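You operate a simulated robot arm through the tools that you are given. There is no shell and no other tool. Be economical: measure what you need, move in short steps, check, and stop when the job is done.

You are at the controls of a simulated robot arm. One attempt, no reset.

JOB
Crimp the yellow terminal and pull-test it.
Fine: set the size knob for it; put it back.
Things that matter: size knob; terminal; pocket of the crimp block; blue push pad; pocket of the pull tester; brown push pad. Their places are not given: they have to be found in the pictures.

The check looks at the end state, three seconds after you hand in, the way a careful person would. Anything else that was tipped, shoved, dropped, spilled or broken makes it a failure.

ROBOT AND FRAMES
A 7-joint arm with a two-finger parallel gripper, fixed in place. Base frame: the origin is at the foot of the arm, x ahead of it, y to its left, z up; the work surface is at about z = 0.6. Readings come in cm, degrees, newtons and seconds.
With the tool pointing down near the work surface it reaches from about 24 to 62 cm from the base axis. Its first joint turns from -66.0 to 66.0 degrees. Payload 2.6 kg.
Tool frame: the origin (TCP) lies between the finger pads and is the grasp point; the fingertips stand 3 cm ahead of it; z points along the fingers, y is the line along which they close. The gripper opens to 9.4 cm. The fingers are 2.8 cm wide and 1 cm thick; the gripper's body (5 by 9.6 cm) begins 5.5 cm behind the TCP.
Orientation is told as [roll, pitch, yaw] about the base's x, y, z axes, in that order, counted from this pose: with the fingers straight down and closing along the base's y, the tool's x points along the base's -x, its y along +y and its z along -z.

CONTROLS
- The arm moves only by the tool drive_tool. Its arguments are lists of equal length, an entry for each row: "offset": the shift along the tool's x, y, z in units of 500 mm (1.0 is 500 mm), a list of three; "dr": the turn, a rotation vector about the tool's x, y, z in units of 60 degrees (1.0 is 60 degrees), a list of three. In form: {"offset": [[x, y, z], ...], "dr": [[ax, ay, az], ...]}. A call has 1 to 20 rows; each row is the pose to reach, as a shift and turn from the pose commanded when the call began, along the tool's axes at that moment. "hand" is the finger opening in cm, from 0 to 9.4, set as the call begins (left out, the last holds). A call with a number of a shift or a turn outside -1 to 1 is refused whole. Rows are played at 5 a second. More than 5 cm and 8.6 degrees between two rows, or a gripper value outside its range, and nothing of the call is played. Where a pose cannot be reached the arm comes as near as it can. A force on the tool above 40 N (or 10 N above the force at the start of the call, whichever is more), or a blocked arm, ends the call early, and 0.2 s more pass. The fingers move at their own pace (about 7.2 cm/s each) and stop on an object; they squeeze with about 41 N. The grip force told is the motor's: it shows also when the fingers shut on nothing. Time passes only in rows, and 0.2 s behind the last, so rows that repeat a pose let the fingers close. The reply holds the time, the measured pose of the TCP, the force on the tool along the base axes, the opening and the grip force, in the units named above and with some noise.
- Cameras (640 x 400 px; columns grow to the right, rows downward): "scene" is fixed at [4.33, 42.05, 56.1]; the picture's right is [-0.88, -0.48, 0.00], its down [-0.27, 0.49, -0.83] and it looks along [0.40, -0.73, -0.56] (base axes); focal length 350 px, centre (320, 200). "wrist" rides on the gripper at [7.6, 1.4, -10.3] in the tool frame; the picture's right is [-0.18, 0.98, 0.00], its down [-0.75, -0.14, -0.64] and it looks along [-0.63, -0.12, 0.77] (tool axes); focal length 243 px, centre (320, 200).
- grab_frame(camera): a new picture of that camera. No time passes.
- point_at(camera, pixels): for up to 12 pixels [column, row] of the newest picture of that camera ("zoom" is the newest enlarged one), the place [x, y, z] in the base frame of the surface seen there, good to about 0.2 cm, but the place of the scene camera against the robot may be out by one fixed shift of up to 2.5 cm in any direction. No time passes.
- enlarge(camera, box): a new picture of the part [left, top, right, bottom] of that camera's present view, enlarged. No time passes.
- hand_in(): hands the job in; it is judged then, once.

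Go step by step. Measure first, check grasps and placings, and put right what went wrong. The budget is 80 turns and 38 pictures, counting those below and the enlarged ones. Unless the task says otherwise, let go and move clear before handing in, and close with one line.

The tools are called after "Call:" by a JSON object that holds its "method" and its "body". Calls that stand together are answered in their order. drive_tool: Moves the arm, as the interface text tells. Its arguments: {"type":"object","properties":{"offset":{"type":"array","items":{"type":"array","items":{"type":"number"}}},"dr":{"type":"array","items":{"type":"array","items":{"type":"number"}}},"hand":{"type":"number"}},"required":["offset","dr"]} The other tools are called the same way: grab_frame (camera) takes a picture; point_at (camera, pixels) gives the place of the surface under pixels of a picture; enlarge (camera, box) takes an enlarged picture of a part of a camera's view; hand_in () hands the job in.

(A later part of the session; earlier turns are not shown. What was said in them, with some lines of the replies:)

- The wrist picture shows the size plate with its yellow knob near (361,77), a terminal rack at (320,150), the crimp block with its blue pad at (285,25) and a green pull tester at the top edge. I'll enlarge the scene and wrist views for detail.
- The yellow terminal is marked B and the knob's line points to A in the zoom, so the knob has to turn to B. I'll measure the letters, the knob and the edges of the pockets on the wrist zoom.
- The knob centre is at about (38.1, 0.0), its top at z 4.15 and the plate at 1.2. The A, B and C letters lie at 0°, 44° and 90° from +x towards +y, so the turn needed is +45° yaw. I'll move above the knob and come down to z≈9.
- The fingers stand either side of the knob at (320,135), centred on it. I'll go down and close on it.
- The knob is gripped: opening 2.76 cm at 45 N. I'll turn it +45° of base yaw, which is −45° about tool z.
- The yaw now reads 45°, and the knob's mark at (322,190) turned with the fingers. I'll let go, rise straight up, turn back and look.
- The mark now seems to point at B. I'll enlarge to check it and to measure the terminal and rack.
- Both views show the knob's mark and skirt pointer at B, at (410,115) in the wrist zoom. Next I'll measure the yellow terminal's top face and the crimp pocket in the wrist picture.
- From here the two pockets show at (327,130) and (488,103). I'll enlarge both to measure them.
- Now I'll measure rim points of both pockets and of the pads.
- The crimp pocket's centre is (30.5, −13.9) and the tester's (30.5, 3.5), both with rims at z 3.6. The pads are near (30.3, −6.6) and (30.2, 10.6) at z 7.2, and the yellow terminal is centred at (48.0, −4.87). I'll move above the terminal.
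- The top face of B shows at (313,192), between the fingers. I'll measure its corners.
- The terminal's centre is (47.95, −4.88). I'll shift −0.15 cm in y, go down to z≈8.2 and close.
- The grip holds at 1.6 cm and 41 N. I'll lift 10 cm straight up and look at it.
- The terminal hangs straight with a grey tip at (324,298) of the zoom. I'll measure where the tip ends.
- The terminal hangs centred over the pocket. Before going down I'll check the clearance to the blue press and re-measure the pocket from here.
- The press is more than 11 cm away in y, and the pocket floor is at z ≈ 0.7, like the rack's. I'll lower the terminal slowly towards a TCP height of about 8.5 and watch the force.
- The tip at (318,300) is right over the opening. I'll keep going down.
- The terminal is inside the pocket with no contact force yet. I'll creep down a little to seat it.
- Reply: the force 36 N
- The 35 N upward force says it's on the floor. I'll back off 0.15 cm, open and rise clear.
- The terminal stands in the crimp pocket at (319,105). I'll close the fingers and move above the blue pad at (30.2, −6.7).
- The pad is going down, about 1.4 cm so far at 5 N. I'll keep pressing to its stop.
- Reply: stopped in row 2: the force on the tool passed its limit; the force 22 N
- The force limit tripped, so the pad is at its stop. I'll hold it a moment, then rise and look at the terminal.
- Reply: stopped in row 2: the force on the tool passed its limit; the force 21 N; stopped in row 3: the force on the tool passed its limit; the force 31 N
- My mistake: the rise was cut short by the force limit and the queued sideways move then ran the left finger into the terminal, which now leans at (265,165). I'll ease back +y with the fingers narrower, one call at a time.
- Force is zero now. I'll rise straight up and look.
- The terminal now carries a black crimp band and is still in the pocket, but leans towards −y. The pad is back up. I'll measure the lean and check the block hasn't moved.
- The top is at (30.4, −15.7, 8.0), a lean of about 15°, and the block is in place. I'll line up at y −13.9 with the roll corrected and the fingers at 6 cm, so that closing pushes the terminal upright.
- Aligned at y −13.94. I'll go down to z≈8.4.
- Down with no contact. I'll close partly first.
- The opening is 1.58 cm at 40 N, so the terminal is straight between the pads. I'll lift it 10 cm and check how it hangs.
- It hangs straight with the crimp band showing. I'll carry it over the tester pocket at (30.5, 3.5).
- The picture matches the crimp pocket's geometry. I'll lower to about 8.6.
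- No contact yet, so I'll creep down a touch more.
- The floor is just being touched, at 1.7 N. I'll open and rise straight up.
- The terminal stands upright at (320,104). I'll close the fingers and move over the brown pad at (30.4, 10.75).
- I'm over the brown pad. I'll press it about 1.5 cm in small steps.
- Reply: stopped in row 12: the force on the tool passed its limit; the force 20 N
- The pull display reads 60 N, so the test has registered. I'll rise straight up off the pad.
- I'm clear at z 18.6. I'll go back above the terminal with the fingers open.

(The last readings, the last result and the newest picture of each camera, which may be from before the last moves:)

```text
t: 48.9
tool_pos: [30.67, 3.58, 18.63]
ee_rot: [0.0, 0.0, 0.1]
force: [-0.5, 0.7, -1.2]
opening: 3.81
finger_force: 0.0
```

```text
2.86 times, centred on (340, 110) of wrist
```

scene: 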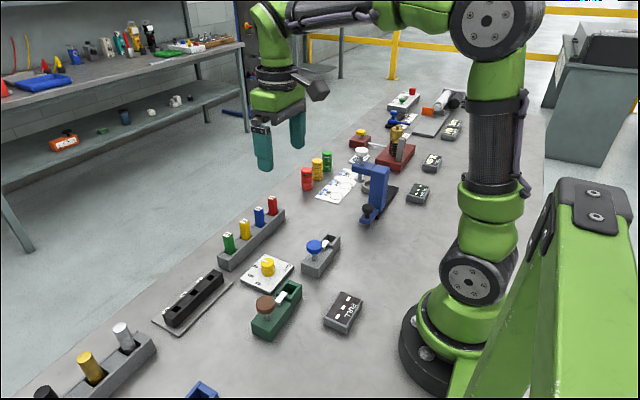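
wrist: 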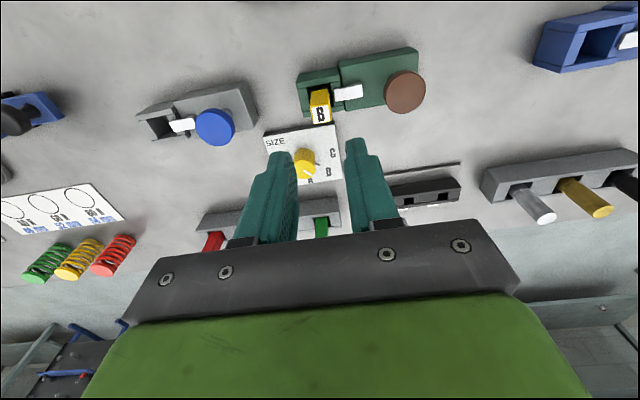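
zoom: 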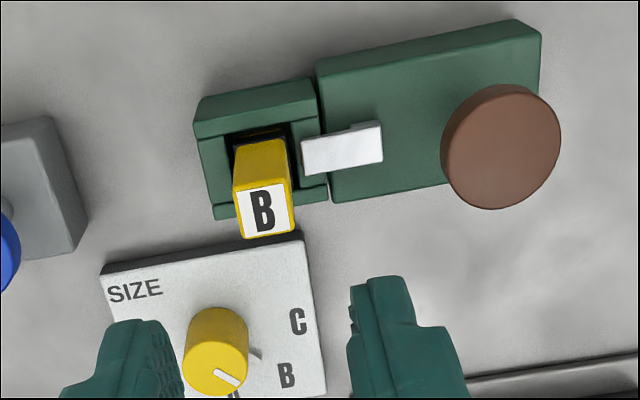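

The terminal is upright at (265,212). I'll confirm where its top is before going down.

Call:
{"method": "point_at", "body": {"camera": "zoom", "pixels": [[264, 212], [240, 192], [286, 186], [290, 230], [247, 235]]}}

Call:
{"method": "drive_tool", "body": {"offset": [[0, 0, 0.05], [0, 0, 0.1], [0, 0, 0.12], [0, 0, 0.12]], "dr": [[0, 0, 0], [0, 0, 0], [0, 0, 0], [0, 0, 0]]}}

```text
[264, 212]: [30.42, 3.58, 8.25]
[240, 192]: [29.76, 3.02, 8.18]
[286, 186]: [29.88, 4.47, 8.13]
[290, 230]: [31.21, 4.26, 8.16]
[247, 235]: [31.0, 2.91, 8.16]
```

```text
t: 49.9
tool_pos: [30.46, 3.51, 12.53]
ee_rot: [0.0, 0.0, 0.1]
force: [-1.3, -0.2, -0.2]
opening: 3.79
finger_force: 0.0
```

The centre is (30.45, 3.6), so I'm lined up. I'll go down to about 8.4.

Call:
{"method": "drive_tool", "body": {"offset": [[0, 0.001, 0.03], [0, 0.001, 0.06], [0, 0.001, 0.078], [0, 0.001, 0.082], [0, 0.001, 0.082]], "dr": [[0, 0, 0], [0, 0, 0], [0, 0, 0], [0, 0, 0], [0, 0, 0]]}}

```text
t: 51.1
tool_pos: [30.6, 3.57, 8.48]
ee_rot: [0.2, 0.0, 0.1]
force: [-0.5, -0.4, -1.1]
opening: 3.82
finger_force: 0.1
```

I'll close on the terminal.

Call:
{"method": "drive_tool", "body": {"offset": [[0, 0, 0], [0, 0, 0], [0, 0, 0], [0, 0, 0]], "dr": [[0, 0, 0], [0, 0, 0], [0, 0, 0], [0, 0, 0]], "hand": 0}}

```text
t: 52.1
tool_pos: [30.64, 3.6, 8.54]
ee_rot: [0.1, -0.1, 0.0]
force: [0.1, -0.3, -0.9]
opening: 1.56
finger_force: 41.4
```

Gripped at 1.56 cm. I'll lift 10 cm.

Call:
{"method": "drive_tool", "body": {"offset": [[0, 0, -0.03], [0, 0, -0.08], [0, 0, -0.13], [0, 0, -0.18], [0, 0, -0.2], [0, 0, -0.2]], "dr": [[0, 0, 0], [0, 0, 0], [0, 0, 0], [0, 0, 0], [0, 0, 0], [0, 0, 0]]}}

```text
t: 53.5
tool_pos: [30.55, 3.64, 18.45]
ee_rot: [0.1, 0.0, 0.1]
force: [-0.2, 0.1, -0.5]
opening: 1.57
finger_force: 41.6
```

Lifted. I'll carry it to above its empty rack slot at (48.0, −4.88) and look.

Call:
{"method": "drive_tool", "body": {"offset": [[-0.07, -0.034, 0], [-0.14, -0.068, 0], [-0.21, -0.102, 0], [-0.28, -0.136, 0], [-0.33, -0.16, 0], [-0.349, -0.17, 0], [-0.349, -0.17, 0]], "dr": [[0, 0, 0], [0, 0, 0], [0, 0, 0], [0, 0, 0], [0, 0, 0], [0, 0, 0], [0, 0, 0]]}}

Call:
{"method": "enlarge", "body": {"camera": "wrist", "box": [220, 60, 420, 200]}}

```text
t: 55.1
tool_pos: [48.14, -5.09, 18.56]
ee_rot: [0.1, 0.0, 0.1]
force: [0.4, 0.4, 0.1]
opening: 1.58
finger_force: 40.8
```

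```text
2.86 times, centred on (320, 130) of wrist
```

zoom: 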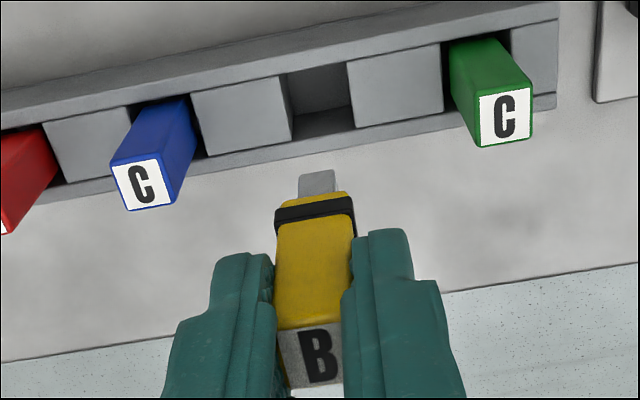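

The empty slot is at (322,100). I'll measure its edges.

Call:
{"method": "point_at", "body": {"camera": "zoom", "pixels": [[277, 85], [289, 135], [350, 72], [357, 122], [315, 62], [325, 146], [250, 55], [260, 160], [317, 182], [310, 145], [315, 72], [330, 135]]}}

```text
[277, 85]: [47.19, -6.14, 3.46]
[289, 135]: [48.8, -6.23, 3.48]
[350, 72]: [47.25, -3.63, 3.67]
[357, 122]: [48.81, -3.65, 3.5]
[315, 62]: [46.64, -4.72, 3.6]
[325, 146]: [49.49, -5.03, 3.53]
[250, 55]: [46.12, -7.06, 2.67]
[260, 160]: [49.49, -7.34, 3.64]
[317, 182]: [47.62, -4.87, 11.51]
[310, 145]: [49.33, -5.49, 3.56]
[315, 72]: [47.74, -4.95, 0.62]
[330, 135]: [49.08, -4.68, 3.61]
```

The slot spans y −6.1 to −3.65 and is centred at x≈48.0, so I'm aligned within 0.1 cm. I'll go down.

Call:
{"method": "drive_tool", "body": {"offset": [[0.001, 0.002, 0.05], [0.001, 0.002, 0.1], [0.001, 0.002, 0.13], [0.001, 0.002, 0.15], [0.001, 0.002, 0.17], [0.001, 0.002, 0.19], [0.001, 0.002, 0.197], [0.001, 0.002, 0.197]], "dr": [[0, 0, 0], [0, 0, 0], [0, 0, 0], [0, 0, 0], [0, 0, 0], [0, 0, 0], [0, 0, 0], [0, 0, 0]]}}

```text
t: 56.9
tool_pos: [48.02, -4.81, 8.74]
ee_rot: [0.0, 0.0, 0.2]
force: [-0.5, 0.6, -0.7]
opening: 1.59
finger_force: 41.5
```

It's in the slot with no contact. I'll creep down to seat it.

Call:
{"method": "drive_tool", "body": {"offset": [[0, 0, 0.002], [0, 0, 0.004], [0, 0, 0.005], [0, 0, 0.005]], "dr": [[0, 0, 0], [0, 0, 0], [0, 0, 0], [0, 0, 0]]}}

```text
t: 57.9
tool_pos: [48.06, -4.74, 8.63]
ee_rot: [0.0, -0.1, 0.2]
force: [-2.9, 0.2, 10.3]
opening: 1.6
finger_force: 40.3
```

Seated at 10 N. I'll open, which lets it settle, and rise straight up.

Call:
{"method": "drive_tool", "body": {"offset": [[0, 0, -0.002], [0, 0, -0.002], [0, 0, -0.002], [0, 0, -0.002], [0, 0, -0.03], [0, 0, -0.08], [0, 0, -0.15], [0, 0, -0.22], [0, 0, -0.25], [0, 0, -0.25]], "dr": [[0, 0, 0], [0, 0, 0], [0, 0, 0], [0, 0, 0], [0, 0, 0], [0, 0, 0], [0, 0, 0], [0, 0, 0], [0, 0, 0], [0, 0, 0]], "hand": 3.4}}

Call:
{"method": "enlarge", "body": {"camera": "scene", "box": [190, 170, 390, 340]}}

```text
t: 60.1
tool_pos: [47.98, -4.76, 21.07]
ee_rot: [0.1, 0.1, 0.1]
force: [0.1, 0.8, 0.3]
opening: 3.42
finger_force: 0.1
```

```text
2.35 times, centred on (290, 255) of scene
```

zoom: 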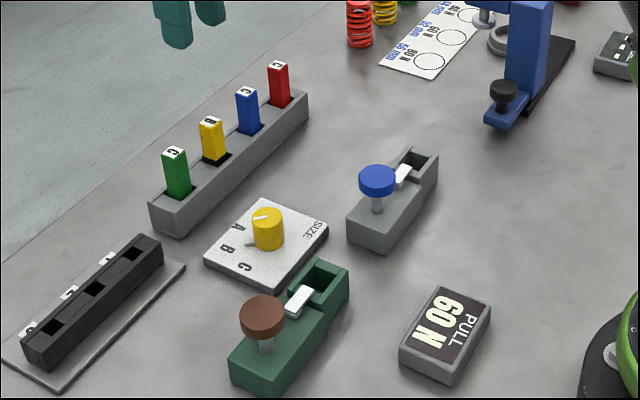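

The yellow terminal, with its crimp band, is back upright in its slot at (212,140). The knob is at B, the pull display shows 60 N and everything else is in place, so I'm handing in.

Call:
{"method": "hand_in", "body": {}}

```text
The job is handed in.
```

I set the size knob to B, crimped the yellow terminal, pull-tested it (60 N shown) and put it back in its rack slot; after the crimp I knocked it leaning in the crimp pocket by mistake, but straightened it, and nothing else looked disturbed in the last picture.
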